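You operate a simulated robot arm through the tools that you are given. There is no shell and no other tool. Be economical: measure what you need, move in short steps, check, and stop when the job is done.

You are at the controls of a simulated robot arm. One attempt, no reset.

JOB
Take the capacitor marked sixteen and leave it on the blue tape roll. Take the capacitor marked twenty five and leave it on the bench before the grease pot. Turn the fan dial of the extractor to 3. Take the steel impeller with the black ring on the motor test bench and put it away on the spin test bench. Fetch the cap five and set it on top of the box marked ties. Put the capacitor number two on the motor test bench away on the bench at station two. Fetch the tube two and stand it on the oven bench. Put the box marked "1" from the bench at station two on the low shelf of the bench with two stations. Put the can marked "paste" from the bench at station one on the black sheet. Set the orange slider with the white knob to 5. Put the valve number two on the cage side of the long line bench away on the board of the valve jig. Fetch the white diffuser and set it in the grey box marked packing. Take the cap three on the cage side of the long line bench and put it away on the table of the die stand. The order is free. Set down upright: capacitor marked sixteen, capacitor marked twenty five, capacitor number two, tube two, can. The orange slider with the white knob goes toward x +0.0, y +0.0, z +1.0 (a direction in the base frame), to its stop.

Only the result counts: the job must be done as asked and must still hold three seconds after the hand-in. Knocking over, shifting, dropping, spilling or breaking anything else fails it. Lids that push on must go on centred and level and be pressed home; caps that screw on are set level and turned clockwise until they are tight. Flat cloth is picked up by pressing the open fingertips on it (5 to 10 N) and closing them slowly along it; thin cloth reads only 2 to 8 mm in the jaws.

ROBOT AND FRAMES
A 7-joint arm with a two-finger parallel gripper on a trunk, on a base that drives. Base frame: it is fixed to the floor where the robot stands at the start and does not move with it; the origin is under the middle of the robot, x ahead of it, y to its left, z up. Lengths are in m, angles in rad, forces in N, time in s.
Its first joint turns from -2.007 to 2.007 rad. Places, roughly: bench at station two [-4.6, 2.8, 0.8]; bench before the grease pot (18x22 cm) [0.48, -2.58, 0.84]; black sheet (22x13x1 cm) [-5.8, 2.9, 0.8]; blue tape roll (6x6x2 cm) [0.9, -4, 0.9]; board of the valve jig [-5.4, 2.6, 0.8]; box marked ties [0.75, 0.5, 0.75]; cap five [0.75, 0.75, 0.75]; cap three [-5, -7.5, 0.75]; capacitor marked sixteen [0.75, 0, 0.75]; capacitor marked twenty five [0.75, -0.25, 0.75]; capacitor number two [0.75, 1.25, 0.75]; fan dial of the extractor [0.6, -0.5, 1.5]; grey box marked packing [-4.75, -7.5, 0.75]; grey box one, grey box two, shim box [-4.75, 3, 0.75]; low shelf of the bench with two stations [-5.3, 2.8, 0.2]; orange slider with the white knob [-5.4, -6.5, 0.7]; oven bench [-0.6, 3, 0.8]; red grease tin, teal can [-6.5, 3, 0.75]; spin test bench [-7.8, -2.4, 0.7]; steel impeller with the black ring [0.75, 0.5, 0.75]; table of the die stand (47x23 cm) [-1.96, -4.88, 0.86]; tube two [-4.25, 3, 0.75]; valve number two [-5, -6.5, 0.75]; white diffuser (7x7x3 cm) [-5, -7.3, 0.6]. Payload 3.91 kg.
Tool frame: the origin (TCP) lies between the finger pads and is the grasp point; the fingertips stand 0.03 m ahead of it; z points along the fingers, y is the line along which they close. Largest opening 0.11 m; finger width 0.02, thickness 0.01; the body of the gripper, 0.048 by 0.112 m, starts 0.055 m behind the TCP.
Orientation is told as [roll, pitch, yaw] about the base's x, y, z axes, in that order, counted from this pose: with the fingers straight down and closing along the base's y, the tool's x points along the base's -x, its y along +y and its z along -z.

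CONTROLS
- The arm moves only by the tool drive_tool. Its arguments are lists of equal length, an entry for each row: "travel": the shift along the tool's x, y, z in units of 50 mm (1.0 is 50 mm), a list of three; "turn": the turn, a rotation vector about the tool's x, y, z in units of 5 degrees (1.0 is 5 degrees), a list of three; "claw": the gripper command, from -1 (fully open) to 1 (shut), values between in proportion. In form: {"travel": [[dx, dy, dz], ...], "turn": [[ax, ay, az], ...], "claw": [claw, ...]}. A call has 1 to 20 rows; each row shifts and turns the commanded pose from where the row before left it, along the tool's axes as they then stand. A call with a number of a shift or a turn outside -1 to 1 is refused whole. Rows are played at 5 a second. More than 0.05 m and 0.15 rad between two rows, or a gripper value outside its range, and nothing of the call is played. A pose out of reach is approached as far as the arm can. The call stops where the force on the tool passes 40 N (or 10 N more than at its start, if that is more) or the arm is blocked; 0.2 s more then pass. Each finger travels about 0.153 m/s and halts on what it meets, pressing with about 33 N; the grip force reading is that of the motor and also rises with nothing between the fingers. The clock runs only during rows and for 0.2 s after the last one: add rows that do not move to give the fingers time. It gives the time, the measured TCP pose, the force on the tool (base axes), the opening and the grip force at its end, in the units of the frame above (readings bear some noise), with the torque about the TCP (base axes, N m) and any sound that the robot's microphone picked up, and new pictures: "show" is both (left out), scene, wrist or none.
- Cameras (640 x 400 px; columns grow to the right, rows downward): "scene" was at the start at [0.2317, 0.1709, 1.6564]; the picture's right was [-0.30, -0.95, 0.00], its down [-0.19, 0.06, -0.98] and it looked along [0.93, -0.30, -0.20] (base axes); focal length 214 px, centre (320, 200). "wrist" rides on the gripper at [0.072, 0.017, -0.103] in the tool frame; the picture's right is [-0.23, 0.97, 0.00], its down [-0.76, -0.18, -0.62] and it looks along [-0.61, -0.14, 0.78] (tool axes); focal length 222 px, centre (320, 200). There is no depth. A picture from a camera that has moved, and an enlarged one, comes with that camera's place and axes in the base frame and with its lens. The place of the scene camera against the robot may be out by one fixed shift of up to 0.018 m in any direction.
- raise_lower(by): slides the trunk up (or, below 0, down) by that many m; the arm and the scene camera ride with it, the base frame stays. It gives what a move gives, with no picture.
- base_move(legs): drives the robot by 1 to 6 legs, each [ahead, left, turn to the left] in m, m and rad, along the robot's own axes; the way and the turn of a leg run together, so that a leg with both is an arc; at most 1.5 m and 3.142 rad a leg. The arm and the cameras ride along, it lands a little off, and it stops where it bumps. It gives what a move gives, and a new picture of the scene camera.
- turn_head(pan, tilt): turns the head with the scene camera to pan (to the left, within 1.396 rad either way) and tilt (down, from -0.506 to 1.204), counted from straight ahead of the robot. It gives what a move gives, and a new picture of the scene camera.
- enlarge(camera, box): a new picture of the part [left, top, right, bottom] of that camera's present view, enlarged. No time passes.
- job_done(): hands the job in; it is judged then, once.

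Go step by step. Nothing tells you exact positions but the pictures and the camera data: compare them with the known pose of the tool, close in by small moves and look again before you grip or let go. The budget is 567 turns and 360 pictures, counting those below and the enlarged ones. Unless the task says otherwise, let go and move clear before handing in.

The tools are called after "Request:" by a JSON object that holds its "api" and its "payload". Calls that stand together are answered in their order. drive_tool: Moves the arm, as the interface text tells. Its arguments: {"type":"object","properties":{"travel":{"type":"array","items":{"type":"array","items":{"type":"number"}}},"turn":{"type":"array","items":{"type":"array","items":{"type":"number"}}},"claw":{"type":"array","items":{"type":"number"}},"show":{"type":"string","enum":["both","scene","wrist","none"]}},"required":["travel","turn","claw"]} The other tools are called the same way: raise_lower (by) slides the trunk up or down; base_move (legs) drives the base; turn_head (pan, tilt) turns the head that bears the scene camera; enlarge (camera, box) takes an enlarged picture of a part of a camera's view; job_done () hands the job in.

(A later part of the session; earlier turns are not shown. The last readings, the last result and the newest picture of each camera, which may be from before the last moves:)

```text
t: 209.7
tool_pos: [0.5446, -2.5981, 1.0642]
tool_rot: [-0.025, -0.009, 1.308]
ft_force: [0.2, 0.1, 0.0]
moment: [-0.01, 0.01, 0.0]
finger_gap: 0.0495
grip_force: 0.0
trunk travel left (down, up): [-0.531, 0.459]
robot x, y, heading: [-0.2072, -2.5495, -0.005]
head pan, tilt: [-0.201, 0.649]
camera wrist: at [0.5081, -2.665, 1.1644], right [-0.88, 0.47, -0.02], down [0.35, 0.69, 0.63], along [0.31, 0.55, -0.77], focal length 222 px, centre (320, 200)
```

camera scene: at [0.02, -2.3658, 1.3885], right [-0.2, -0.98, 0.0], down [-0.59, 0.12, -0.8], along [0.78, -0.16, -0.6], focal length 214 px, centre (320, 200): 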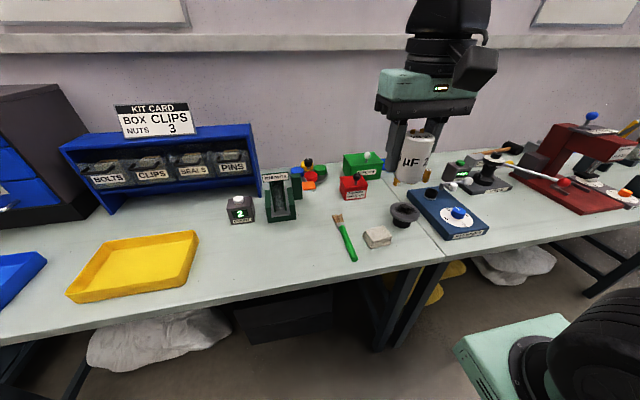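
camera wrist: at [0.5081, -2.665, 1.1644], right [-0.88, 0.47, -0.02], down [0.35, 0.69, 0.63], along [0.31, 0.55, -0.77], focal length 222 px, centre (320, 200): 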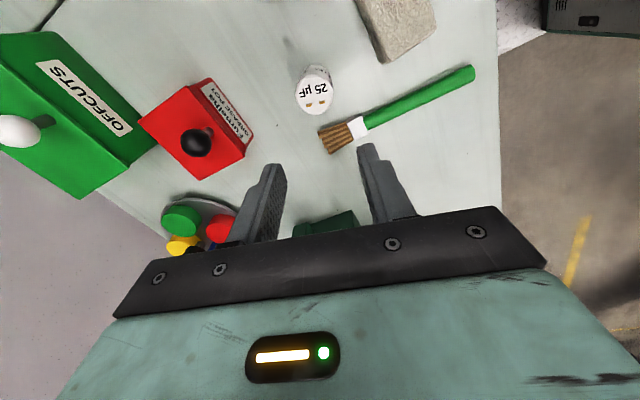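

Capacitor 25 stands in front of the grease pot. Now back to the first bench for cap five.

Request:
{"api": "raise_lower", "payload": {"by": 0.2}}

Request:
{"api": "base_move", "payload": {"legs": [[-0.35, 0, 0], [0, 1.3, 0], [0, 1.3, 0], [0, 0.4, 0]]}}

Request:
{"api": "drive_tool", "payload": {"travel": [[0, 0, 0], [0, 0, 0], [0, 0, 0], [0, 0, 0], [0, 0, 0], [0, 0, 0], [0, 0, 0], [0, 0, 0], [0, 0, 0], [0, 0, 0], [0, 0, 0], [0, 0, 0], [0, 0, 0], [0, 0, 0], [0, 0, 0], [0.8, 0.8, 0], [0.8, 0, 0], [0.8, 0, 0]], "turn": [[0, 0, 1], [0, 0, 1], [0, 0, 1], [0, 0, 1], [0, 0, 1], [0, 0, 1], [0, 0, 1], [0, 0, 1], [0, 0, 1], [0, 0, 1], [0, 0, 1], [0, 0, 1], [0, 0, 1], [0, 0, 1], [0, 0, 1], [0, 0, 0], [0, 0, 0], [0, 0, 0]], "claw": [-1, -1, -1, -1, -1, -1, -1, -1, -1, -1, -1, -1, -1, -1, -1, -1, -1, -1], "show": "none"}}

Request:
{"api": "turn_head", "payload": {"pan": 0.2, "tilt": 0.55}}

```text
t: 211.9
tool_pos: [0.5468, -2.599, 1.2624]
tool_rot: [-0.025, -0.009, 1.309]
ft_force: [-0.8, -0.9, 0.9]
moment: [0.0, -0.05, 0.02]
finger_gap: 0.0496
grip_force: 0.1
trunk travel left (down, up): [-0.731, 0.259]
robot x, y, heading: [-0.2061, -2.5476, -0.005]
head pan, tilt: [-0.201, 0.649]
```

```text
t: 228.4
tool_pos: [0.2657, 0.3491, 1.2635]
tool_rot: [-0.027, -0.008, 1.273]
ft_force: [0.8, 1.3, -0.6]
moment: [0.0, 0.02, -0.01]
finger_gap: 0.0497
grip_force: 0.1
trunk travel left (down, up): [-0.731, 0.259]
robot x, y, heading: [-0.4831, 0.4253, -0.039]
head pan, tilt: [-0.201, 0.649]
camera scene: at [-0.2532, 0.5992, 1.4084], right [-0.24, -0.97, 0.0], down [-0.59, 0.14, -0.8], along [0.77, -0.19, -0.6], focal length 214 px, centre (320, 200)
```

scene: 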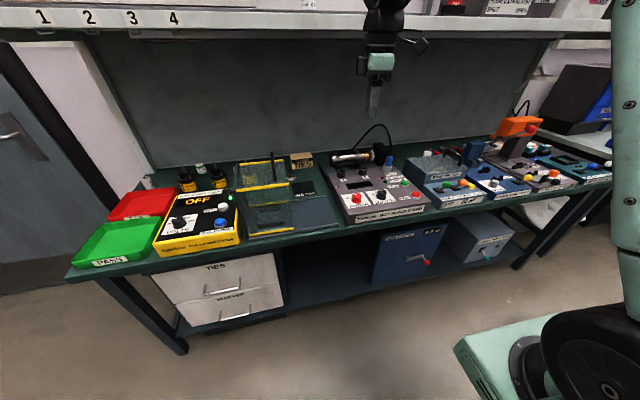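

```text
refused: row 16 steps farther than a row can; nothing moved
```

```text
t: 229.2
tool_pos: [0.2652, 0.3484, 1.2638]
tool_rot: [-0.026, -0.009, 1.275]
ft_force: [-0.8, 0.4, -0.2]
moment: [-0.01, -0.03, -0.02]
finger_gap: 0.0497
grip_force: 0.0
trunk travel left (down, up): [-0.731, 0.259]
robot x, y, heading: [-0.4886, 0.4275, -0.044]
head pan, tilt: [0.201, 0.55]
camera scene: at [-0.2489, 0.6342, 1.4172], right [0.16, -0.99, 0.0], down [-0.52, -0.08, -0.85], along [0.84, 0.14, -0.52], focal length 214 px, centre (320, 200)
```

scene: 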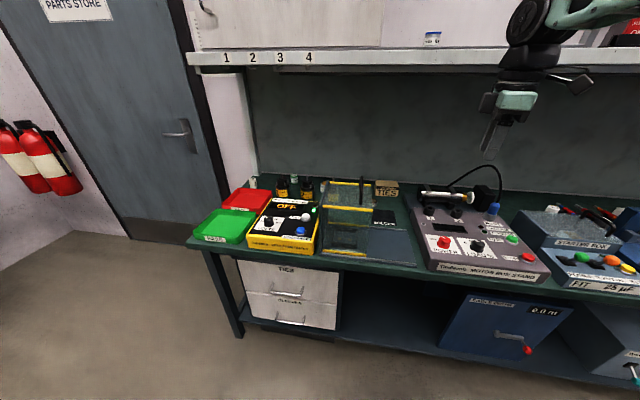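

Request:
{"api": "enlarge", "payload": {"camera": "scene", "box": [200, 150, 400, 275]}}

Request:
{"api": "drive_tool", "payload": {"travel": [[0, 0, 0], [0, 0, 0], [0, 0, 0], [0, 0, 0], [0, 0, 0], [0, 0, 0], [0, 0, 0], [0, 0, 0], [0, 0, 0], [0, 0, 0], [0, 0, 0], [0, 0, 0], [0, 0, 0], [0, 0, 0], [0, 0, 0], [0.8, 0.5, 0], [0.8, 0.5, 0], [0.8, 0, 0]], "turn": [[0, 0, 1], [0, 0, 1], [0, 0, 1], [0, 0, 1], [0, 0, 1], [0, 0, 1], [0, 0, 1], [0, 0, 1], [0, 0, 1], [0, 0, 1], [0, 0, 1], [0, 0, 1], [0, 0, 1], [0, 0, 1], [0, 0, 0.7], [0, 0, 0], [0, 0, 0], [0, 0, 0]], "claw": [-1, -1, -1, -1, -1, -1, -1, -1, -1, -1, -1, -1, -1, -1, -1, -1, -1, -1], "show": "none"}}

```text
3.20 times, centred on (300, 212) of scene
camera zoom: at [-0.2489, 0.6342, 1.4172], right [0.16, -0.99, 0.0], down [-0.52, -0.08, -0.85], along [0.84, 0.14, -0.52], focal length 686 px, centre (384, 160)
```

zoom: 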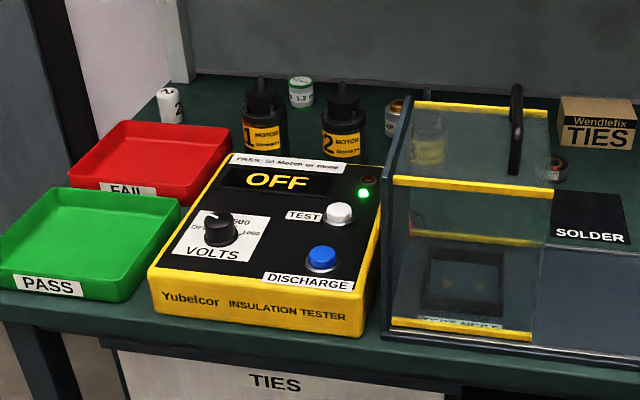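

```text
t: 233.0
tool_pos: [0.1473, 0.3991, 1.2593]
tool_rot: [0.002, -0.026, -0.008]
ft_force: [0.4, 0.9, -0.6]
moment: [0.01, -0.01, 0.0]
finger_gap: 0.11
grip_force: 0.0
trunk travel left (down, up): [-0.731, 0.259]
robot x, y, heading: [-0.4854, 0.4259, -0.042]
head pan, tilt: [0.201, 0.55]
```

Request:
{"api": "enlarge", "payload": {"camera": "scene", "box": [285, 165, 405, 240]}}

Request:
{"api": "enlarge", "payload": {"camera": "scene", "box": [240, 165, 320, 215]}}

```text
5.33 times, centred on (345, 202) of scene
camera zoom: at [-0.2484, 0.6342, 1.4171], right [0.16, -0.99, 0.0], down [-0.52, -0.08, -0.85], along [0.84, 0.14, -0.52], focal length 1144 px, centre (187, 187)
```

zoom: 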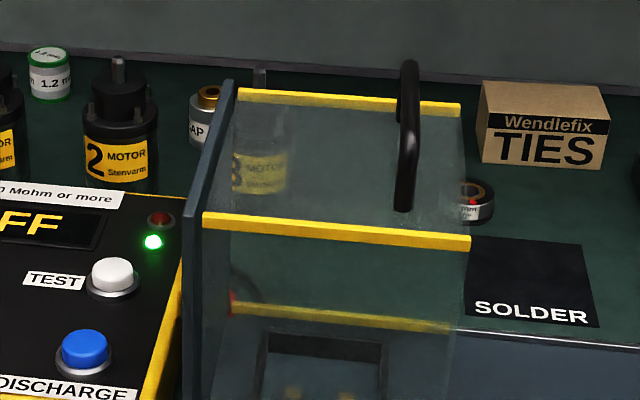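

```text
8.00 times, centred on (280, 190) of scene
camera zoom: at [-0.2484, 0.6342, 1.4171], right [0.16, -0.99, 0.0], down [-0.52, -0.08, -0.85], along [0.84, 0.14, -0.52], focal length 1716 px, centre (640, 280)
```

zoom: 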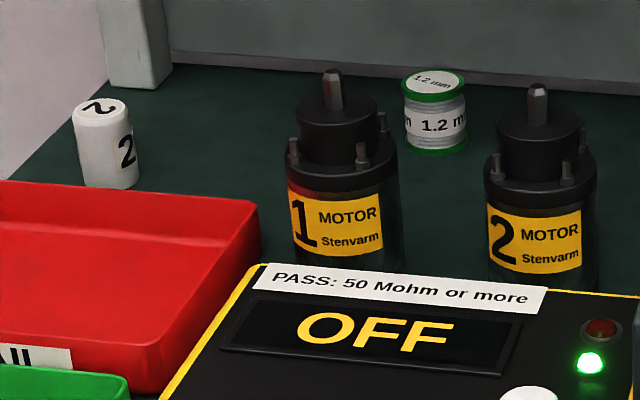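

The silver piece labelled CAP near motor 2 (about (0.85,0.8)) should be cap five; the ringed disc by the TIES box should be the impeller. I move in front of it and look with the wrist camera.

Request:
{"api": "base_move", "payload": {"legs": [[0, 0.4, 0.042]]}}

Request:
{"api": "raise_lower", "payload": {"by": -0.25}}

Request:
{"api": "base_move", "payload": {"legs": [[0.44, 0, 0]]}}

Request:
{"api": "drive_tool", "payload": {"travel": [[-0.8, 0, 0], [-0.8, 0, 0]], "turn": [[0, 0, 0], [0, 0, 0]], "claw": [-0.3, -0.3], "show": "wrist"}}

```text
t: 235.6
tool_pos: [0.1567, 0.8249, 1.2597]
tool_rot: [0.002, -0.026, 0.022]
ft_force: [0.4, -0.3, -0.3]
moment: [0.0, 0.03, 0.06]
finger_gap: 0.1101
grip_force: 0.0
trunk travel left (down, up): [-0.731, 0.259]
robot x, y, heading: [-0.4784, 0.8367, -0.009]
head pan, tilt: [0.201, 0.55]
camera scene: at [-0.2461, 1.0494, 1.4172], right [0.19, -0.98, 0.0], down [-0.51, -0.1, -0.85], along [0.84, 0.16, -0.52], focal length 214 px, centre (320, 200)
```

scene: 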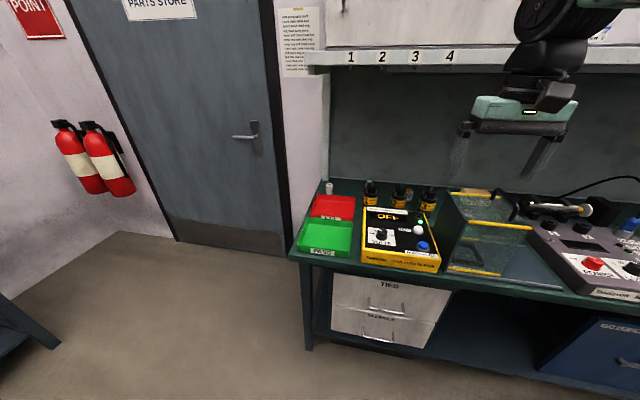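

```text
t: 238.2
tool_pos: [0.156, 0.8256, 1.0092]
tool_rot: [0.001, -0.025, 0.023]
ft_force: [-0.4, -0.6, 0.4]
moment: [0.01, 0.0, -0.01]
finger_gap: 0.11
grip_force: 0.1
trunk travel left (down, up): [-0.481, 0.509]
robot x, y, heading: [-0.4776, 0.8322, -0.007]
head pan, tilt: [0.201, 0.55]
```

```text
t: 240.8
tool_pos: [0.5939, 0.8251, 1.009]
tool_rot: [0.004, -0.027, 0.025]
ft_force: [0.6, 0.1, -0.6]
moment: [-0.02, -0.01, 0.0]
finger_gap: 0.1098
grip_force: 0.1
trunk travel left (down, up): [-0.481, 0.509]
robot x, y, heading: [-0.0444, 0.8369, -0.004]
head pan, tilt: [0.201, 0.55]
camera scene: at [0.1902, 1.0475, 1.1672], right [0.19, -0.98, 0.0], down [-0.51, -0.1, -0.85], along [0.84, 0.17, -0.52], focal length 214 px, centre (320, 200)
```

scene: 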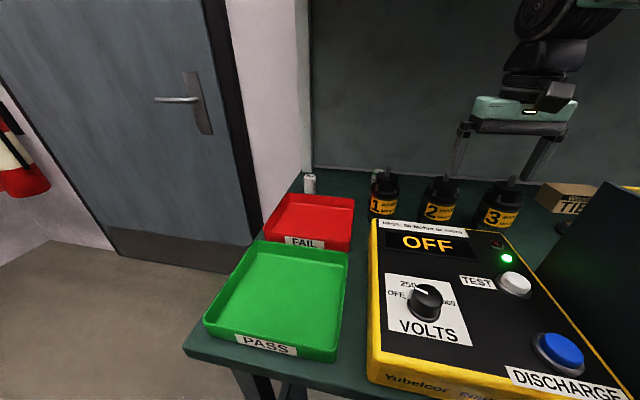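

```text
t: 241.4
tool_pos: [0.6747, 0.8276, 1.0106]
tool_rot: [0.0, -0.027, 0.025]
ft_force: [0.1, 0.1, 0.4]
moment: [-0.02, -0.04, 0.03]
finger_gap: 0.0716
grip_force: 0.1
trunk travel left (down, up): [-0.481, 0.509]
robot x, y, heading: [-0.0391, 0.8326, -0.002]
head pan, tilt: [0.201, 0.55]
camera wrist: at [0.5978, 0.8414, 1.1109], right [0.2, 0.98, 0.01], down [0.75, -0.16, 0.64], along [0.63, -0.13, -0.77], focal length 222 px, centre (320, 200)
```

wrist: 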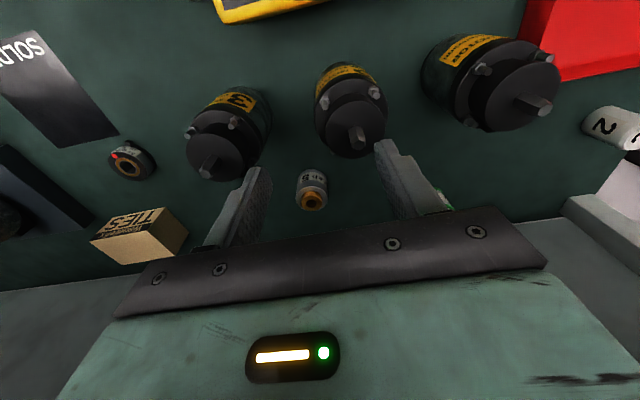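

Request:
{"api": "enlarge", "payload": {"camera": "wrist", "box": [80, 120, 240, 270]}}

Request:
{"api": "enlarge", "payload": {"camera": "wrist", "box": [250, 140, 370, 215]}}

```text
2.67 times, centred on (160, 195) of wrist
camera zoom: at [0.5978, 0.8414, 1.1109], right [0.2, 0.98, 0.01], down [0.75, -0.16, 0.64], along [0.63, -0.13, -0.77], focal length 592 px, centre (747, 213)
```

zoom: 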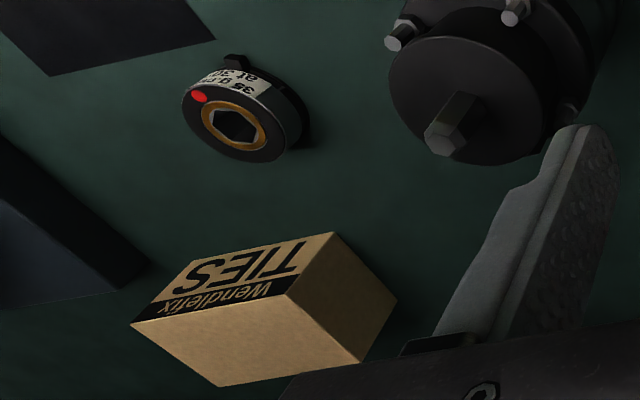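

```text
5.33 times, centred on (310, 178) of wrist
camera zoom: at [0.5978, 0.8414, 1.1109], right [0.2, 0.98, 0.01], down [0.75, -0.16, 0.64], along [0.63, -0.13, -0.77], focal length 1185 px, centre (373, 320)
```

zoom: 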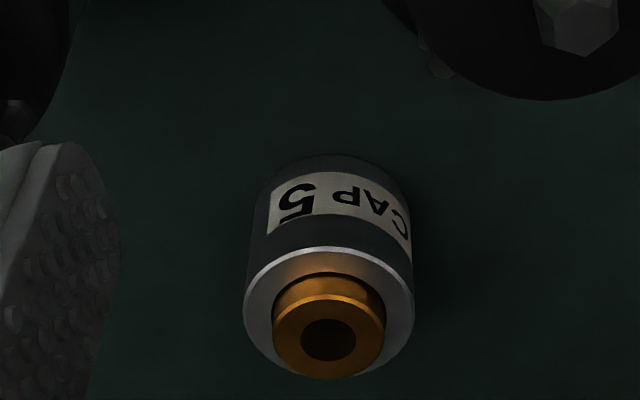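

Request:
{"api": "drive_tool", "payload": {"travel": [[-0.8, -0.27, 0], [-0.8, -0.27, 0], [-0.8, -0.27, 0], [-0.8, -0.27, 0], [0, 0, 0.8]], "turn": [[0, 0, 0], [0, 0, 0], [0, 0, 0], [0, 0, 0], [0, 0, 0]], "claw": [-0.5, -0.5, -0.5, -0.5, -0.5], "show": "wrist"}}

```text
t: 242.6
tool_pos: [0.7406, 0.7722, 1.0337]
tool_rot: [-0.009, 0.055, 0.035]
ft_force: [-7.5, -1.9, 15.9]
moment: [0.15, -0.62, -0.02]
finger_gap: 0.0826
grip_force: 0.1
out of reach, approached as far as the arm can: row 4
trunk travel left (down, up): [-0.481, 0.509]
robot x, y, heading: [-0.0414, 0.8293, -0.007]
head pan, tilt: [0.201, 0.55]
stopped in row 5: the arm was blocked; the commanded pose is now the measured one
camera wrist: at [0.6721, 0.7871, 1.1391], right [0.19, 0.98, -0.02], down [0.8, -0.14, 0.58], along [0.57, -0.13, -0.81], focal length 222 px, centre (320, 200)
```

wrist: 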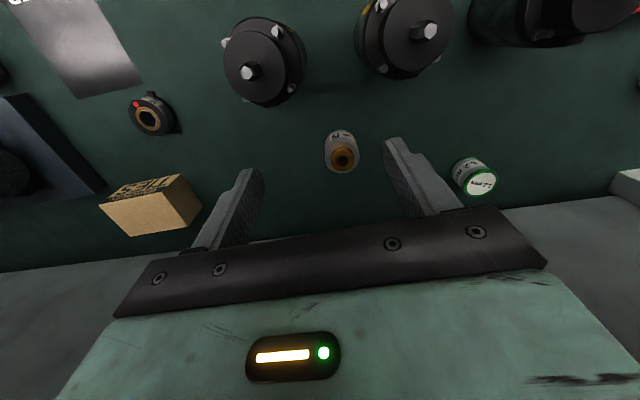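

Request:
{"api": "drive_tool", "payload": {"travel": [[0.5, 0, 0.2], [1, 0, 0], [0.5, 0, 0], [0, 0, 0.5], [0, 0, 0.5]], "turn": [[0, -0.6, 0], [0, 0, 0], [0, 0, 0], [0, 0, 0], [0, 0, 0]], "claw": [-0.3, -0.3, -0.3, -0.3, -0.3], "show": "none"}}

```text
t: 242.9
tool_pos: [0.7171, 0.7681, 0.9979]
tool_rot: [-0.012, 0.182, 0.048]
ft_force: [1.6, 0.0, -8.1]
moment: [-0.07, 0.2, 0.03]
finger_gap: 0.0716
grip_force: 0.0
trunk travel left (down, up): [-0.481, 0.509]
robot x, y, heading: [-0.053, 0.8289, -0.007]
head pan, tilt: [0.201, 0.55]
stopped in row 1: the arm was blocked; the commanded pose is now the measured one
```

Request:
{"api": "turn_head", "payload": {"pan": -0.3, "tilt": 0.0}}

```text
t: 243.9
tool_pos: [0.7133, 0.7687, 0.9976]
tool_rot: [-0.012, 0.176, 0.05]
ft_force: [0.6, -0.2, -0.3]
moment: [-0.03, -0.05, 0.0]
finger_gap: 0.0715
grip_force: 0.1
trunk travel left (down, up): [-0.481, 0.509]
robot x, y, heading: [-0.0511, 0.8317, -0.008]
head pan, tilt: [-0.3, 0.0]
camera scene: at [0.0506, 1.0064, 1.2701], right [-0.3, -0.95, -0.03], down [0.11, 0.0, -0.99], along [0.95, -0.3, 0.1], focal length 214 px, centre (320, 200)
```

scene: 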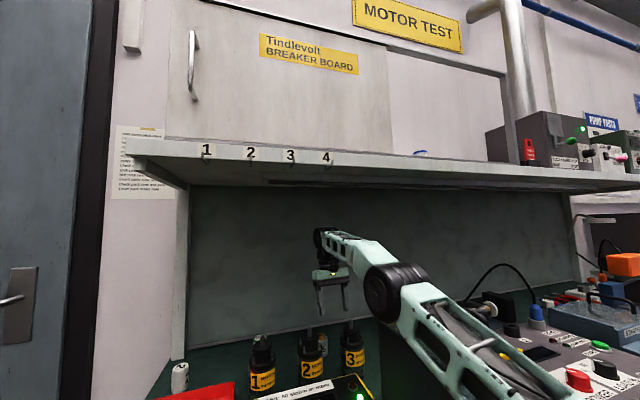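

Request:
{"api": "turn_head", "payload": {"pan": 0.0, "tilt": 1.2}}

```text
t: 245.3
tool_pos: [0.7135, 0.7686, 0.9972]
tool_rot: [-0.012, 0.175, 0.05]
ft_force: [0.2, -0.6, 1.0]
moment: [-0.03, 0.0, -0.03]
finger_gap: 0.0715
grip_force: 0.2
trunk travel left (down, up): [-0.481, 0.509]
robot x, y, heading: [-0.0481, 0.8311, 0.001]
head pan, tilt: [0.0, 1.201]
camera scene: at [0.0308, 1.0328, 1.1675], right [0.0, -1.0, 0.0], down [-0.89, 0.0, -0.46], along [0.46, 0.0, -0.89], focal length 214 px, centre (320, 200)
```

scene: 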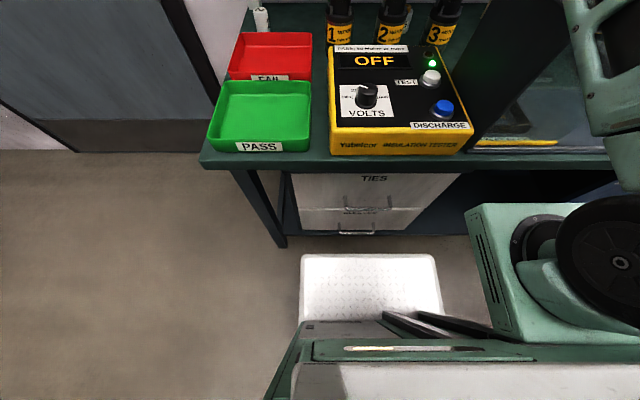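

The robot seems tipped back slightly: the elbow probably rests on the glass test guard. I raise the trunk a little to free it.

Request:
{"api": "raise_lower", "payload": {"by": 0.05}}

Request:
{"api": "turn_head", "payload": {"pan": -0.7, "tilt": 0.5}}

```text
t: 245.7
tool_pos: [0.6953, 0.7641, 1.0152]
tool_rot: [-0.011, 0.256, 0.06]
ft_force: [-0.2, 0.1, -1.2]
moment: [0.0, 0.07, 0.0]
finger_gap: 0.0718
grip_force: 0.0
trunk travel left (down, up): [-0.491, 0.499]
robot x, y, heading: [-0.0465, 0.8322, -0.001]
head pan, tilt: [0.0, 1.201]
stopped: the arm was blocked; the commanded pose is now the measured one
```

```text
t: 246.7
tool_pos: [0.6944, 0.7649, 1.0162]
tool_rot: [-0.012, 0.254, 0.063]
ft_force: [1.2, 0.4, 0.1]
moment: [0.02, 0.04, 0.0]
finger_gap: 0.0712
grip_force: 0.1
trunk travel left (down, up): [-0.491, 0.499]
robot x, y, heading: [-0.0489, 0.8331, -0.004]
head pan, tilt: [-0.7, 0.499]
camera scene: at [0.0293, 0.9755, 1.2404], right [-0.64, -0.76, -0.07], down [-0.26, 0.31, -0.91], along [0.72, -0.57, -0.4], focal length 214 px, centre (320, 200)
```

scene: 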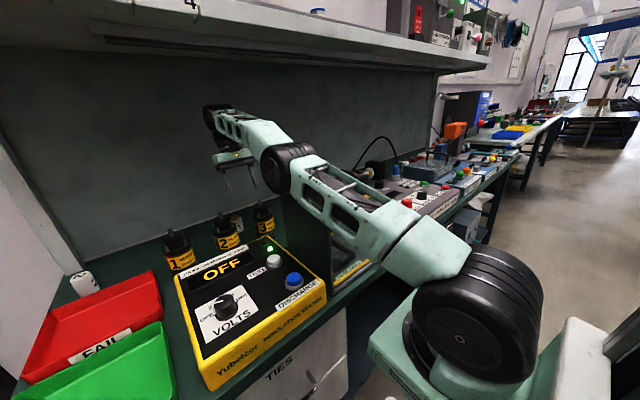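

Request:
{"api": "enlarge", "payload": {"camera": "scene", "box": [180, 90, 420, 290]}}

```text
2.00 times, centred on (300, 190) of scene
camera zoom: at [0.0293, 0.9755, 1.2404], right [-0.64, -0.76, -0.07], down [-0.26, 0.31, -0.91], along [0.72, -0.57, -0.4], focal length 429 px, centre (360, 220)
```

zoom: 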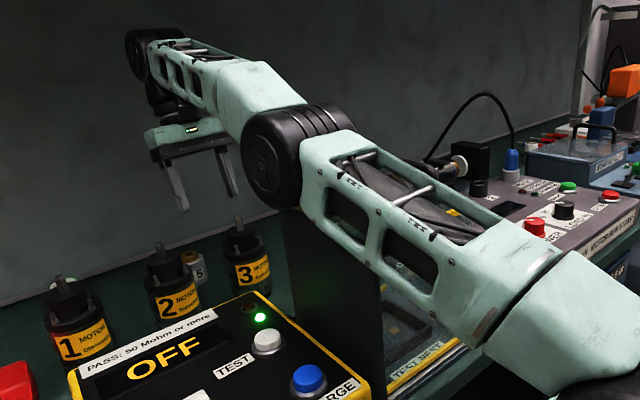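

Request:
{"api": "drive_tool", "payload": {"travel": [[0, 0, -0.4], [0, 0, -0.4]], "turn": [[0, 0, 0], [0, 0, 0]], "claw": [-0.3, -0.3], "show": "scene"}}

```text
t: 247.1
tool_pos: [0.6995, 0.7604, 1.0443]
tool_rot: [-0.004, 0.164, 0.069]
ft_force: [0.2, -0.7, -1.1]
moment: [0.01, -0.03, 0.0]
finger_gap: 0.0718
grip_force: 0.2
out of reach, approached as far as the arm can: row 1
trunk travel left (down, up): [-0.491, 0.499]
robot x, y, heading: [-0.0457, 0.8362, 0.001]
head pan, tilt: [-0.7, 0.499]
stopped in row 1: the arm was blocked; the commanded pose is now the measured one
camera scene: at [0.0257, 0.978, 1.2422], right [-0.64, -0.77, -0.07], down [-0.26, 0.31, -0.92], along [0.72, -0.57, -0.39], focal length 214 px, centre (320, 200)
```

scene: 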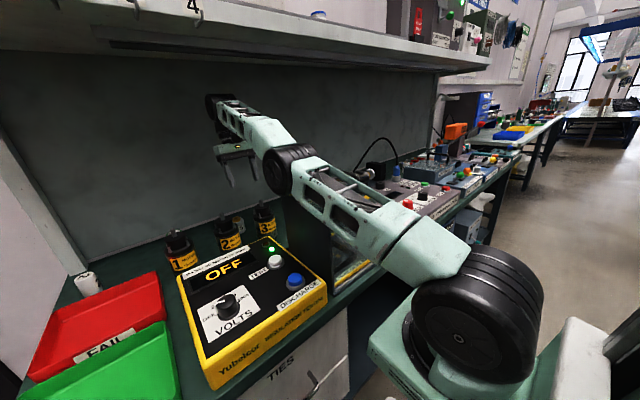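

Request:
{"api": "drive_tool", "payload": {"travel": [[0.5, 0, 0], [0.5, 0, 0], [0.5, 0, 0]], "turn": [[0, 0, 0], [0, 0, 0], [0, 0, 0]], "claw": [-0.3, -0.3, -0.3], "show": "none"}}

Request:
{"api": "drive_tool", "payload": {"travel": [[0.5, 0, 0], [0.5, 0, 0], [0.5, 0, 0]], "turn": [[0, 0, 0], [0, 0, 0], [0, 0, 0]], "claw": [-0.3, -0.3, -0.3], "show": "scene"}}

```text
t: 247.4
tool_pos: [0.6916, 0.7582, 1.0209]
tool_rot: [-0.006, 0.258, 0.093]
ft_force: [0.2, -0.5, 0.2]
moment: [0.01, 0.04, -0.02]
finger_gap: 0.0716
grip_force: 0.0
trunk travel left (down, up): [-0.491, 0.499]
robot x, y, heading: [-0.0439, 0.8358, 0.0]
head pan, tilt: [-0.7, 0.499]
stopped in row 1: the arm was blocked; the commanded pose is now the measured one
```

```text
t: 247.7
tool_pos: [0.6907, 0.756, 1.0165]
tool_rot: [-0.008, 0.277, 0.109]
ft_force: [1.4, 0.5, -1.1]
moment: [0.0, 0.0, -0.04]
finger_gap: 0.0716
grip_force: 0.0
trunk travel left (down, up): [-0.491, 0.499]
robot x, y, heading: [-0.0401, 0.8376, 0.003]
head pan, tilt: [-0.7, 0.499]
stopped in row 1: the arm was blocked; the commanded pose is now the measured one
camera scene: at [0.0226, 0.9795, 1.2444], right [-0.64, -0.77, -0.08], down [-0.25, 0.31, -0.92], along [0.73, -0.57, -0.39], focal length 214 px, centre (320, 200)
```

scene: 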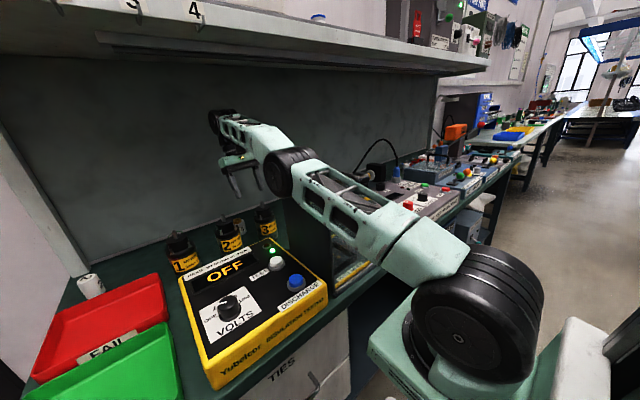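

Request:
{"api": "raise_lower", "payload": {"by": 0.03}}

Request:
{"api": "raise_lower", "payload": {"by": 0.03}}

Request:
{"api": "turn_head", "payload": {"pan": -0.5, "tilt": 0.0}}

```text
t: 248.0
tool_pos: [0.7116, 0.7532, 0.9722]
tool_rot: [-0.003, 0.242, 0.112]
ft_force: [-0.1, -0.6, -0.9]
moment: [0.02, 0.06, 0.02]
finger_gap: 0.0713
grip_force: 0.1
trunk travel left (down, up): [-0.508, 0.482]
robot x, y, heading: [-0.0368, 0.8406, 0.007]
head pan, tilt: [-0.7, 0.499]
stopped: the arm was blocked; the commanded pose is now the measured one
```

```text
t: 248.4
tool_pos: [0.7307, 0.7526, 0.9909]
tool_rot: [-0.005, 0.134, 0.12]
ft_force: [0.1, 0.4, -0.5]
moment: [0.0, 0.04, 0.01]
finger_gap: 0.0719
grip_force: 0.1
trunk travel left (down, up): [-0.525, 0.465]
robot x, y, heading: [-0.0368, 0.8426, 0.007]
head pan, tilt: [-0.7, 0.499]
stopped: the arm was blocked; the commanded pose is now the measured one
```

```text
t: 249.3
tool_pos: [0.7284, 0.7538, 0.9912]
tool_rot: [-0.004, 0.135, 0.122]
ft_force: [0.8, 0.8, 0.1]
moment: [0.01, 0.02, -0.01]
finger_gap: 0.0715
grip_force: 0.1
trunk travel left (down, up): [-0.525, 0.465]
robot x, y, heading: [-0.0363, 0.8417, 0.007]
head pan, tilt: [-0.499, 0.0]
camera scene: at [0.0197, 0.9985, 1.325], right [-0.47, -0.88, -0.06], down [0.13, 0.0, -0.99], along [0.87, -0.47, 0.11], focal length 214 px, centre (320, 200)
```

scene: 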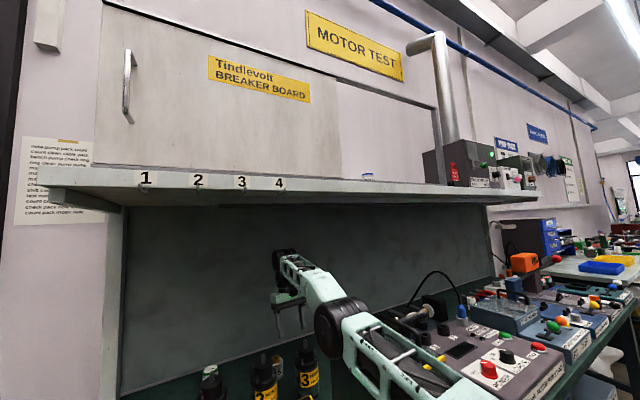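

Request:
{"api": "turn_head", "payload": {"pan": -0.6, "tilt": 0.8}}

Request:
{"api": "enlarge", "payload": {"camera": "wrist", "box": [0, 0, 640, 400]}}

```text
t: 250.4
tool_pos: [0.7294, 0.7529, 0.9899]
tool_rot: [-0.003, 0.134, 0.124]
ft_force: [0.2, -1.0, 0.6]
moment: [0.02, -0.01, 0.01]
finger_gap: 0.0715
grip_force: 0.1
trunk travel left (down, up): [-0.525, 0.465]
robot x, y, heading: [-0.0375, 0.8351, 0.003]
head pan, tilt: [-0.6, 0.799]
camera scene: at [0.0157, 0.9955, 1.2522], right [-0.56, -0.83, -0.07], down [-0.5, 0.4, -0.77], along [0.67, -0.39, -0.63], focal length 214 px, centre (320, 200)
```

scene: 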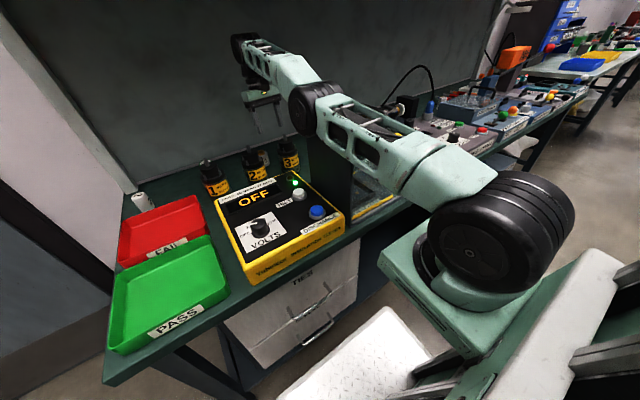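

```text
1.00 times, centred on (320, 200) of wrist
camera zoom: at [0.6688, 0.7634, 1.1013], right [0.1, 0.99, -0.03], down [0.85, -0.07, 0.52], along [0.51, -0.08, -0.86], focal length 222 px, centre (320, 200)
```

zoom: 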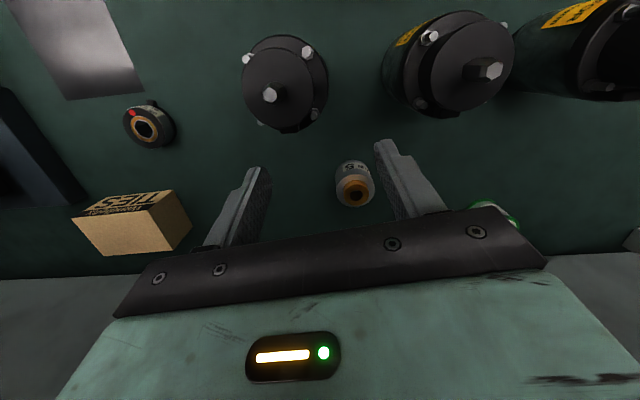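

Request:
{"api": "raise_lower", "payload": {"by": 0.03}}

Request:
{"api": "turn_head", "payload": {"pan": -0.6, "tilt": 0.79}}

```text
t: 250.8
tool_pos: [0.7844, 0.7431, 0.9788]
tool_rot: [-0.002, 0.06, 0.11]
ft_force: [2.4, -1.7, 5.1]
moment: [0.09, 0.15, 0.01]
finger_gap: 0.0714
grip_force: 0.1
trunk travel left (down, up): [-0.541, 0.449]
robot x, y, heading: [-0.0414, 0.8357, -0.003]
head pan, tilt: [-0.6, 0.799]
stopped: the arm was blocked; the commanded pose is now the measured one
```

```text
t: 251.4
tool_pos: [0.7814, 0.7437, 0.9697]
tool_rot: [0.0, 0.085, 0.113]
ft_force: [0.1, 0.5, -0.1]
moment: [0.02, 0.03, -0.01]
finger_gap: 0.0716
grip_force: 0.0
trunk travel left (down, up): [-0.541, 0.449]
robot x, y, heading: [-0.0401, 0.8384, -0.0]
head pan, tilt: [-0.6, 0.791]
camera scene: at [0.0629, 0.9926, 1.2488], right [-0.56, -0.83, -0.05], down [-0.52, 0.4, -0.76], along [0.64, -0.4, -0.65], focal length 214 px, centre (320, 200)
```

scene: 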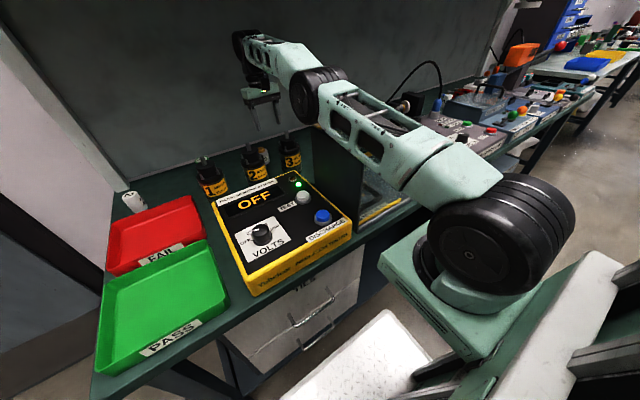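

Raising the trunk levels the robot again; I continue in small steps.

Request:
{"api": "raise_lower", "payload": {"by": 0.03}}

Request:
{"api": "raise_lower", "payload": {"by": 0.03}}

Request:
{"api": "turn_head", "payload": {"pan": -0.6, "tilt": 0.8}}

```text
t: 251.7
tool_pos: [0.796, 0.7444, 0.9662]
tool_rot: [-0.004, 0.032, 0.117]
ft_force: [0.1, 0.5, -0.2]
moment: [-0.02, 0.02, -0.02]
finger_gap: 0.0718
grip_force: 0.0
trunk travel left (down, up): [-0.55, 0.44]
robot x, y, heading: [-0.0316, 0.8335, 0.007]
head pan, tilt: [-0.6, 0.791]
stopped: the arm was blocked; the commanded pose is now the measured one
```

```text
t: 252.1
tool_pos: [0.8379, 0.7384, 0.9413]
tool_rot: [0.001, -0.017, 0.112]
ft_force: [1.1, -0.3, -1.0]
moment: [-0.01, 0.01, 0.01]
finger_gap: 0.0713
grip_force: 0.1
trunk travel left (down, up): [-0.569, 0.421]
robot x, y, heading: [-0.032, 0.833, -0.001]
head pan, tilt: [-0.6, 0.791]
stopped: the arm was blocked; the commanded pose is now the measured one
```

```text
t: 252.7
tool_pos: [0.8352, 0.7379, 0.9344]
tool_rot: [-0.001, -0.005, 0.116]
ft_force: [0.5, -0.4, 0.7]
moment: [0.01, 0.02, -0.03]
finger_gap: 0.0716
grip_force: 0.1
trunk travel left (down, up): [-0.569, 0.421]
robot x, y, heading: [-0.0274, 0.8302, 0.004]
head pan, tilt: [-0.6, 0.799]
camera scene: at [0.093, 0.9888, 1.2669], right [-0.56, -0.83, -0.04], down [-0.54, 0.4, -0.74], along [0.63, -0.39, -0.67], focal length 214 px, centre (320, 200)
```

scene: 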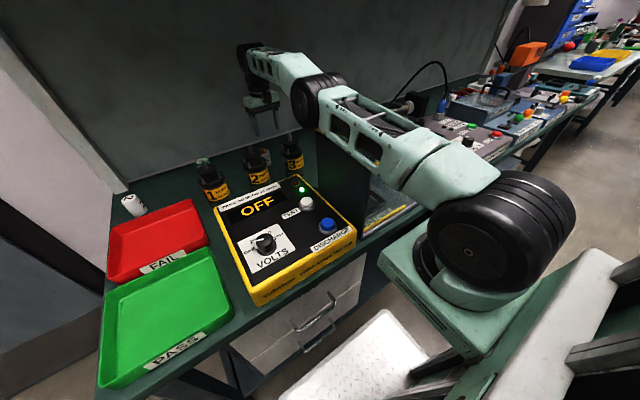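

Request:
{"api": "raise_lower", "payload": {"by": 0.03}}

Request:
{"api": "raise_lower", "payload": {"by": 0.03}}

Request:
{"api": "raise_lower", "payload": {"by": 0.03}}

Request:
{"api": "turn_head", "payload": {"pan": -0.6, "tilt": 0.79}}

```text
t: 253.0
tool_pos: [0.8459, 0.7412, 0.9299]
tool_rot: [0.0, -0.028, 0.122]
ft_force: [0.5, 1.0, 0.9]
moment: [-0.09, 0.02, 0.02]
finger_gap: 0.0715
grip_force: 0.1
trunk travel left (down, up): [-0.576, 0.414]
robot x, y, heading: [-0.0172, 0.8274, 0.012]
head pan, tilt: [-0.6, 0.799]
stopped: the arm was blocked; the commanded pose is now the measured one
```

```text
t: 253.3
tool_pos: [0.8871, 0.7313, 0.9042]
tool_rot: [0.0, -0.08, 0.112]
ft_force: [0.7, -1.4, -2.2]
moment: [0.17, 0.13, -0.03]
finger_gap: 0.0718
grip_force: 0.0
trunk travel left (down, up): [-0.593, 0.397]
robot x, y, heading: [-0.0242, 0.8276, -0.001]
head pan, tilt: [-0.6, 0.799]
stopped: the arm was blocked; the commanded pose is now the measured one
```

```text
t: 253.7
tool_pos: [0.8946, 0.7296, 0.9006]
tool_rot: [0.003, -0.091, 0.114]
ft_force: [-0.3, 0.2, -0.1]
moment: [0.0, 0.01, -0.04]
finger_gap: 0.0715
grip_force: 0.0
trunk travel left (down, up): [-0.601, 0.389]
robot x, y, heading: [-0.0187, 0.8232, -0.003]
head pan, tilt: [-0.6, 0.799]
stopped: the arm was blocked; the commanded pose is now the measured one
```

```text
t: 254.3
tool_pos: [0.8913, 0.7306, 0.8957]
tool_rot: [0.001, -0.079, 0.114]
ft_force: [1.1, -0.6, -0.2]
moment: [-0.01, 0.01, -0.04]
finger_gap: 0.0714
grip_force: 0.0
trunk travel left (down, up): [-0.601, 0.389]
robot x, y, heading: [-0.0208, 0.8223, 0.002]
head pan, tilt: [-0.6, 0.791]
camera scene: at [0.1329, 0.9802, 1.2921], right [-0.56, -0.83, -0.02], down [-0.56, 0.4, -0.73], along [0.61, -0.4, -0.68], focal length 214 px, centre (320, 200)
```

scene: 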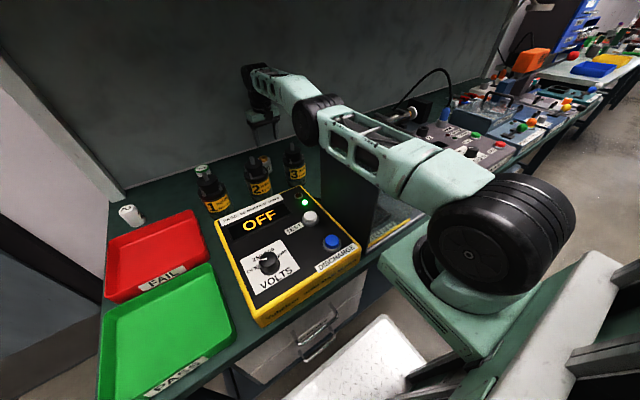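

Request:
{"api": "drive_tool", "payload": {"travel": [[0.3, 0, -0.3]], "turn": [[0, 0, 0]], "claw": [-0.3], "show": "none"}}

Request:
{"api": "raise_lower", "payload": {"by": 0.03}}

Request:
{"api": "turn_head", "payload": {"pan": -0.6, "tilt": 0.8}}

```text
t: 254.7
tool_pos: [0.8604, 0.7269, 0.8738]
tool_rot: [0.018, 0.085, 0.124]
ft_force: [-0.5, 0.0, -0.3]
moment: [-0.01, -0.03, 0.04]
finger_gap: 0.0713
grip_force: 0.2
trunk travel left (down, up): [-0.601, 0.389]
robot x, y, heading: [-0.0215, 0.821, -0.003]
head pan, tilt: [-0.6, 0.791]
stopped in row 1: the arm was blocked; the commanded pose is now the measured one
```

```text
t: 255.0
tool_pos: [0.8662, 0.7253, 0.8776]
tool_rot: [0.018, 0.064, 0.121]
ft_force: [-0.1, 1.2, -1.3]
moment: [0.0, 0.01, 0.0]
finger_gap: 0.0718
grip_force: 0.1
trunk travel left (down, up): [-0.613, 0.377]
robot x, y, heading: [-0.0267, 0.8254, -0.003]
head pan, tilt: [-0.6, 0.791]
stopped: the arm was blocked; the commanded pose is now the measured one
```

```text
t: 255.6
tool_pos: [0.8658, 0.7265, 0.8769]
tool_rot: [0.016, 0.068, 0.119]
ft_force: [-0.2, 0.4, 1.2]
moment: [-0.01, 0.0, -0.01]
finger_gap: 0.0715
grip_force: 0.1
trunk travel left (down, up): [-0.613, 0.377]
robot x, y, heading: [-0.0317, 0.8247, 0.005]
head pan, tilt: [-0.6, 0.799]
camera scene: at [0.1375, 0.9785, 1.299], right [-0.57, -0.82, -0.02], down [-0.56, 0.4, -0.72], along [0.6, -0.4, -0.69], focal length 214 px, centre (320, 200)
```

scene: 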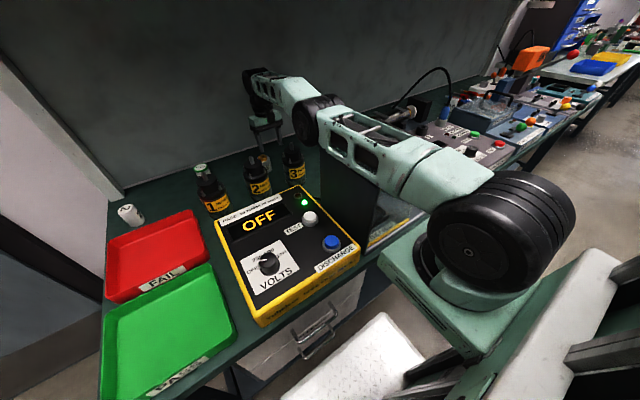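

Request:
{"api": "raise_lower", "payload": {"by": 0.03}}

Request:
{"api": "raise_lower", "payload": {"by": 0.03}}

Request:
{"api": "raise_lower", "payload": {"by": 0.03}}

Request:
{"api": "turn_head", "payload": {"pan": -0.6, "tilt": 0.79}}

```text
t: 256.4
tool_pos: [0.8927, 0.7236, 0.8563]
tool_rot: [0.022, 0.125, 0.12]
ft_force: [0.2, 0.9, -0.3]
moment: [-0.03, 0.01, 0.02]
finger_gap: 0.0716
grip_force: 0.0
trunk travel left (down, up): [-0.643, 0.347]
robot x, y, heading: [-0.0276, 0.8225, 0.005]
head pan, tilt: [-0.6, 0.799]
```

```text
t: 257.1
tool_pos: [0.8918, 0.7251, 0.8896]
tool_rot: [0.024, 0.127, 0.123]
ft_force: [-0.6, 0.0, 0.2]
moment: [0.02, 0.0, 0.03]
finger_gap: 0.0714
grip_force: 0.1
trunk travel left (down, up): [-0.673, 0.317]
robot x, y, heading: [-0.0261, 0.8261, 0.002]
head pan, tilt: [-0.6, 0.799]
```

```text
t: 257.9
tool_pos: [0.8911, 0.7255, 0.9189]
tool_rot: [0.022, 0.125, 0.123]
ft_force: [0.1, -0.6, 1.2]
moment: [-0.02, 0.02, -0.03]
finger_gap: 0.0713
grip_force: 0.1
trunk travel left (down, up): [-0.703, 0.287]
robot x, y, heading: [-0.0241, 0.8232, 0.001]
head pan, tilt: [-0.6, 0.799]
```

```text
t: 258.5
tool_pos: [0.8927, 0.7242, 0.9188]
tool_rot: [0.022, 0.126, 0.123]
ft_force: [-0.4, 0.4, 0.0]
moment: [0.02, 0.02, -0.01]
finger_gap: 0.0714
grip_force: 0.1
trunk travel left (down, up): [-0.703, 0.287]
robot x, y, heading: [-0.0221, 0.8276, -0.004]
head pan, tilt: [-0.6, 0.791]
camera scene: at [0.1848, 0.9763, 1.369], right [-0.57, -0.82, 0.0], down [-0.59, 0.4, -0.7], along [0.58, -0.4, -0.71], focal length 214 px, centre (320, 200)
```

scene: 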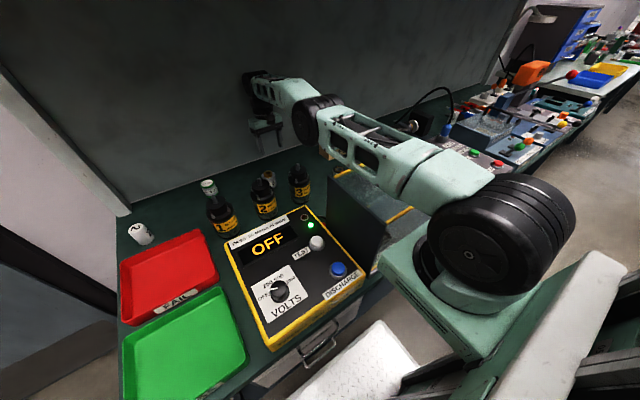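

Free and level again. I re-level the hand and bring it over cap five with the trunk kept high.

Request:
{"api": "drive_tool", "payload": {"travel": [[0, 0, -0.3], [0, 0, -0.2], [0, 0, 0]], "turn": [[0, -0.72, 0.7], [0, -0.72, 0.7], [0, 0, 0]], "claw": [-0.3, -0.3, -0.3], "show": "wrist"}}

```text
t: 259.3
tool_pos: [0.8947, 0.724, 0.9443]
tool_rot: [0.013, 0.002, -0.004]
ft_force: [0.5, 0.5, 0.1]
moment: [0.01, 0.01, 0.0]
finger_gap: 0.0715
grip_force: 0.1
trunk travel left (down, up): [-0.703, 0.287]
robot x, y, heading: [-0.0269, 0.8237, -0.003]
head pan, tilt: [-0.6, 0.791]
camera wrist: at [0.8222, 0.739, 1.0464], right [0.23, 0.97, 0.01], down [0.76, -0.19, 0.62], along [0.61, -0.13, -0.78], focal length 222 px, centre (320, 200)
```

wrist: 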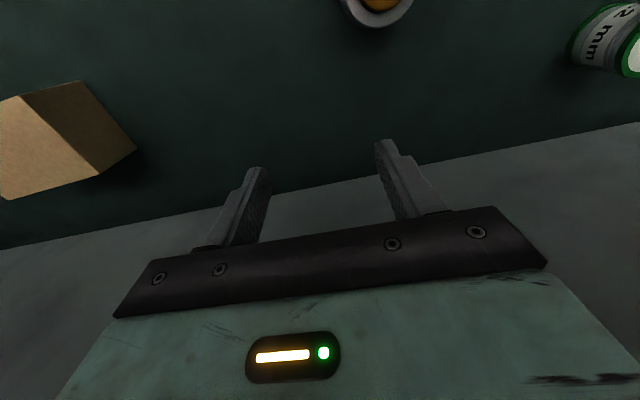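

Request:
{"api": "drive_tool", "payload": {"travel": [[0.72, 0.66, 0], [0.72, 0.66, 0], [0, 0, 0]], "turn": [[0, 0, 0], [0, 0, 0], [0, 0, 0]], "claw": [-0.6, -0.6, -0.6], "show": "wrist"}}

```text
t: 260.1
tool_pos: [0.8222, 0.7898, 0.9469]
tool_rot: [0.015, 0.003, -0.004]
ft_force: [0.2, -0.4, -0.4]
moment: [-0.04, -0.01, -0.02]
finger_gap: 0.088
grip_force: 0.2
trunk travel left (down, up): [-0.703, 0.287]
robot x, y, heading: [-0.0292, 0.8277, -0.002]
head pan, tilt: [-0.6, 0.791]
camera wrist: at [0.7495, 0.8049, 1.0477], right [0.23, 0.97, 0.01], down [0.76, -0.19, 0.62], along [0.6, -0.13, -0.79], focal length 222 px, centre (320, 200)
```

wrist: 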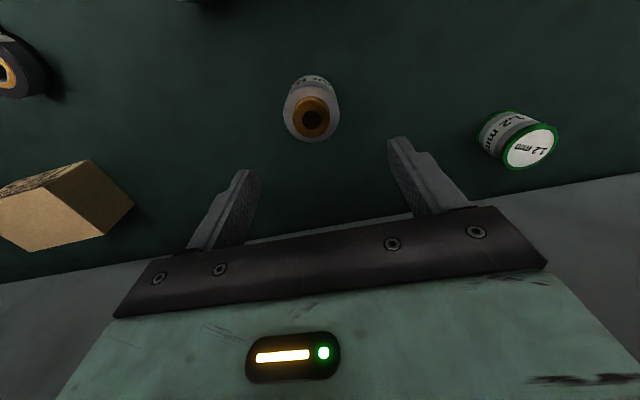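

Request:
{"api": "drive_tool", "payload": {"travel": [[0.06, -0.12, 0.8], [0, 0, 0.9], [0, 0, 0]], "turn": [[0, 0, 0], [0, 0, 0], [0, 0, 0]], "claw": [-0.6, -0.6, -0.6], "show": "wrist"}}

```text
t: 260.9
tool_pos: [0.8206, 0.7843, 0.8609]
tool_rot: [0.016, 0.002, -0.003]
ft_force: [0.0, 0.7, 0.0]
moment: [-0.01, -0.01, 0.02]
finger_gap: 0.0879
grip_force: 0.0
trunk travel left (down, up): [-0.703, 0.287]
robot x, y, heading: [-0.0288, 0.8236, 0.004]
head pan, tilt: [-0.6, 0.791]
camera wrist: at [0.7466, 0.7985, 0.9629], right [0.23, 0.97, 0.01], down [0.76, -0.19, 0.62], along [0.61, -0.13, -0.78], focal length 222 px, centre (320, 200)
```

wrist: 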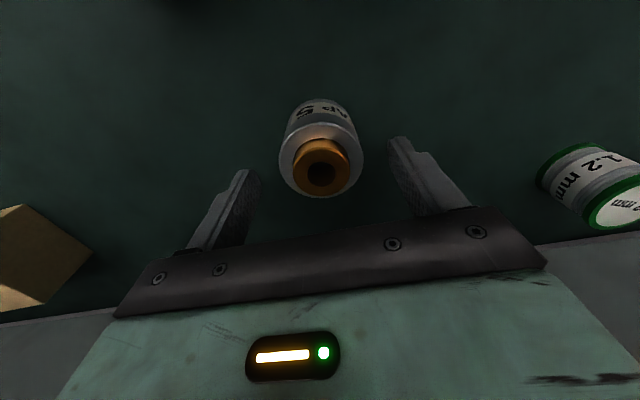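

Request:
{"api": "drive_tool", "payload": {"travel": [[0.16, 0, 0.4], [0, 0, 0.4], [0, 0, 0], [0, 0, 0], [0, 0, 0]], "turn": [[0, 0, 0], [0, 0, 0], [0, 0, 0], [0, 0, 0], [0, 0, 0]], "claw": [-0.6, -0.6, 1, 1, 1], "show": "wrist"}}

```text
t: 261.5
tool_pos: [0.8147, 0.7802, 0.8299]
tool_rot: [0.007, -0.004, -0.006]
ft_force: [-2.4, -11.6, 17.9]
moment: [-0.91, 0.28, 0.0]
finger_gap: 0.0483
grip_force: 33.0
trunk travel left (down, up): [-0.703, 0.287]
robot x, y, heading: [-0.0226, 0.8229, -0.003]
head pan, tilt: [-0.6, 0.791]
stopped in row 3: the force on the tool passed its limit (the readings are from after the stop); the commanded pose is now the measured one
camera wrist: at [0.7411, 0.7958, 0.932], right [0.23, 0.97, 0.01], down [0.76, -0.19, 0.62], along [0.61, -0.14, -0.78], focal length 222 px, centre (320, 200)
```

wrist: 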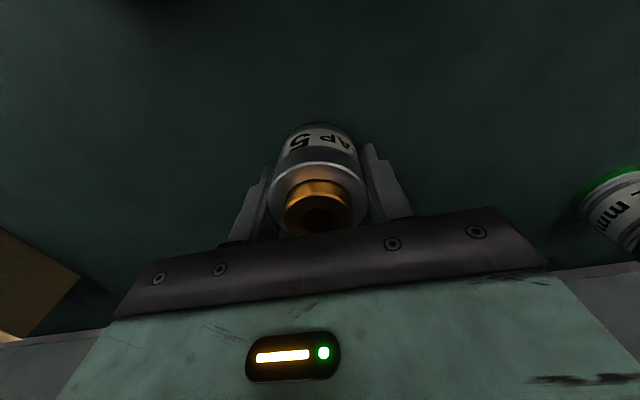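

Request:
{"api": "drive_tool", "payload": {"travel": [[0, 0, 0], [0, 0, 0], [0, 0, -0.3]], "turn": [[0, 0, 0], [0, 0, 0], [0, 0, 0]], "claw": [1, 1, 1], "show": "wrist"}}

```text
t: 262.3
tool_pos: [0.8128, 0.7851, 0.8404]
tool_rot: [0.014, 0.001, -0.004]
ft_force: [0.9, -0.8, -2.9]
moment: [0.0, -0.02, 0.0]
finger_gap: 0.0491
grip_force: 33.3
trunk travel left (down, up): [-0.703, 0.287]
robot x, y, heading: [-0.027, 0.8248, -0.005]
head pan, tilt: [-0.6, 0.791]
camera wrist: at [0.7397, 0.8008, 0.9428], right [0.23, 0.97, 0.01], down [0.76, -0.19, 0.62], along [0.6, -0.13, -0.79], focal length 222 px, centre (320, 200)
```

wrist: 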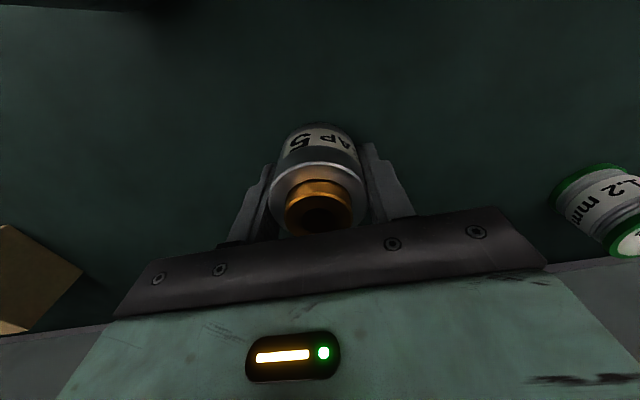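

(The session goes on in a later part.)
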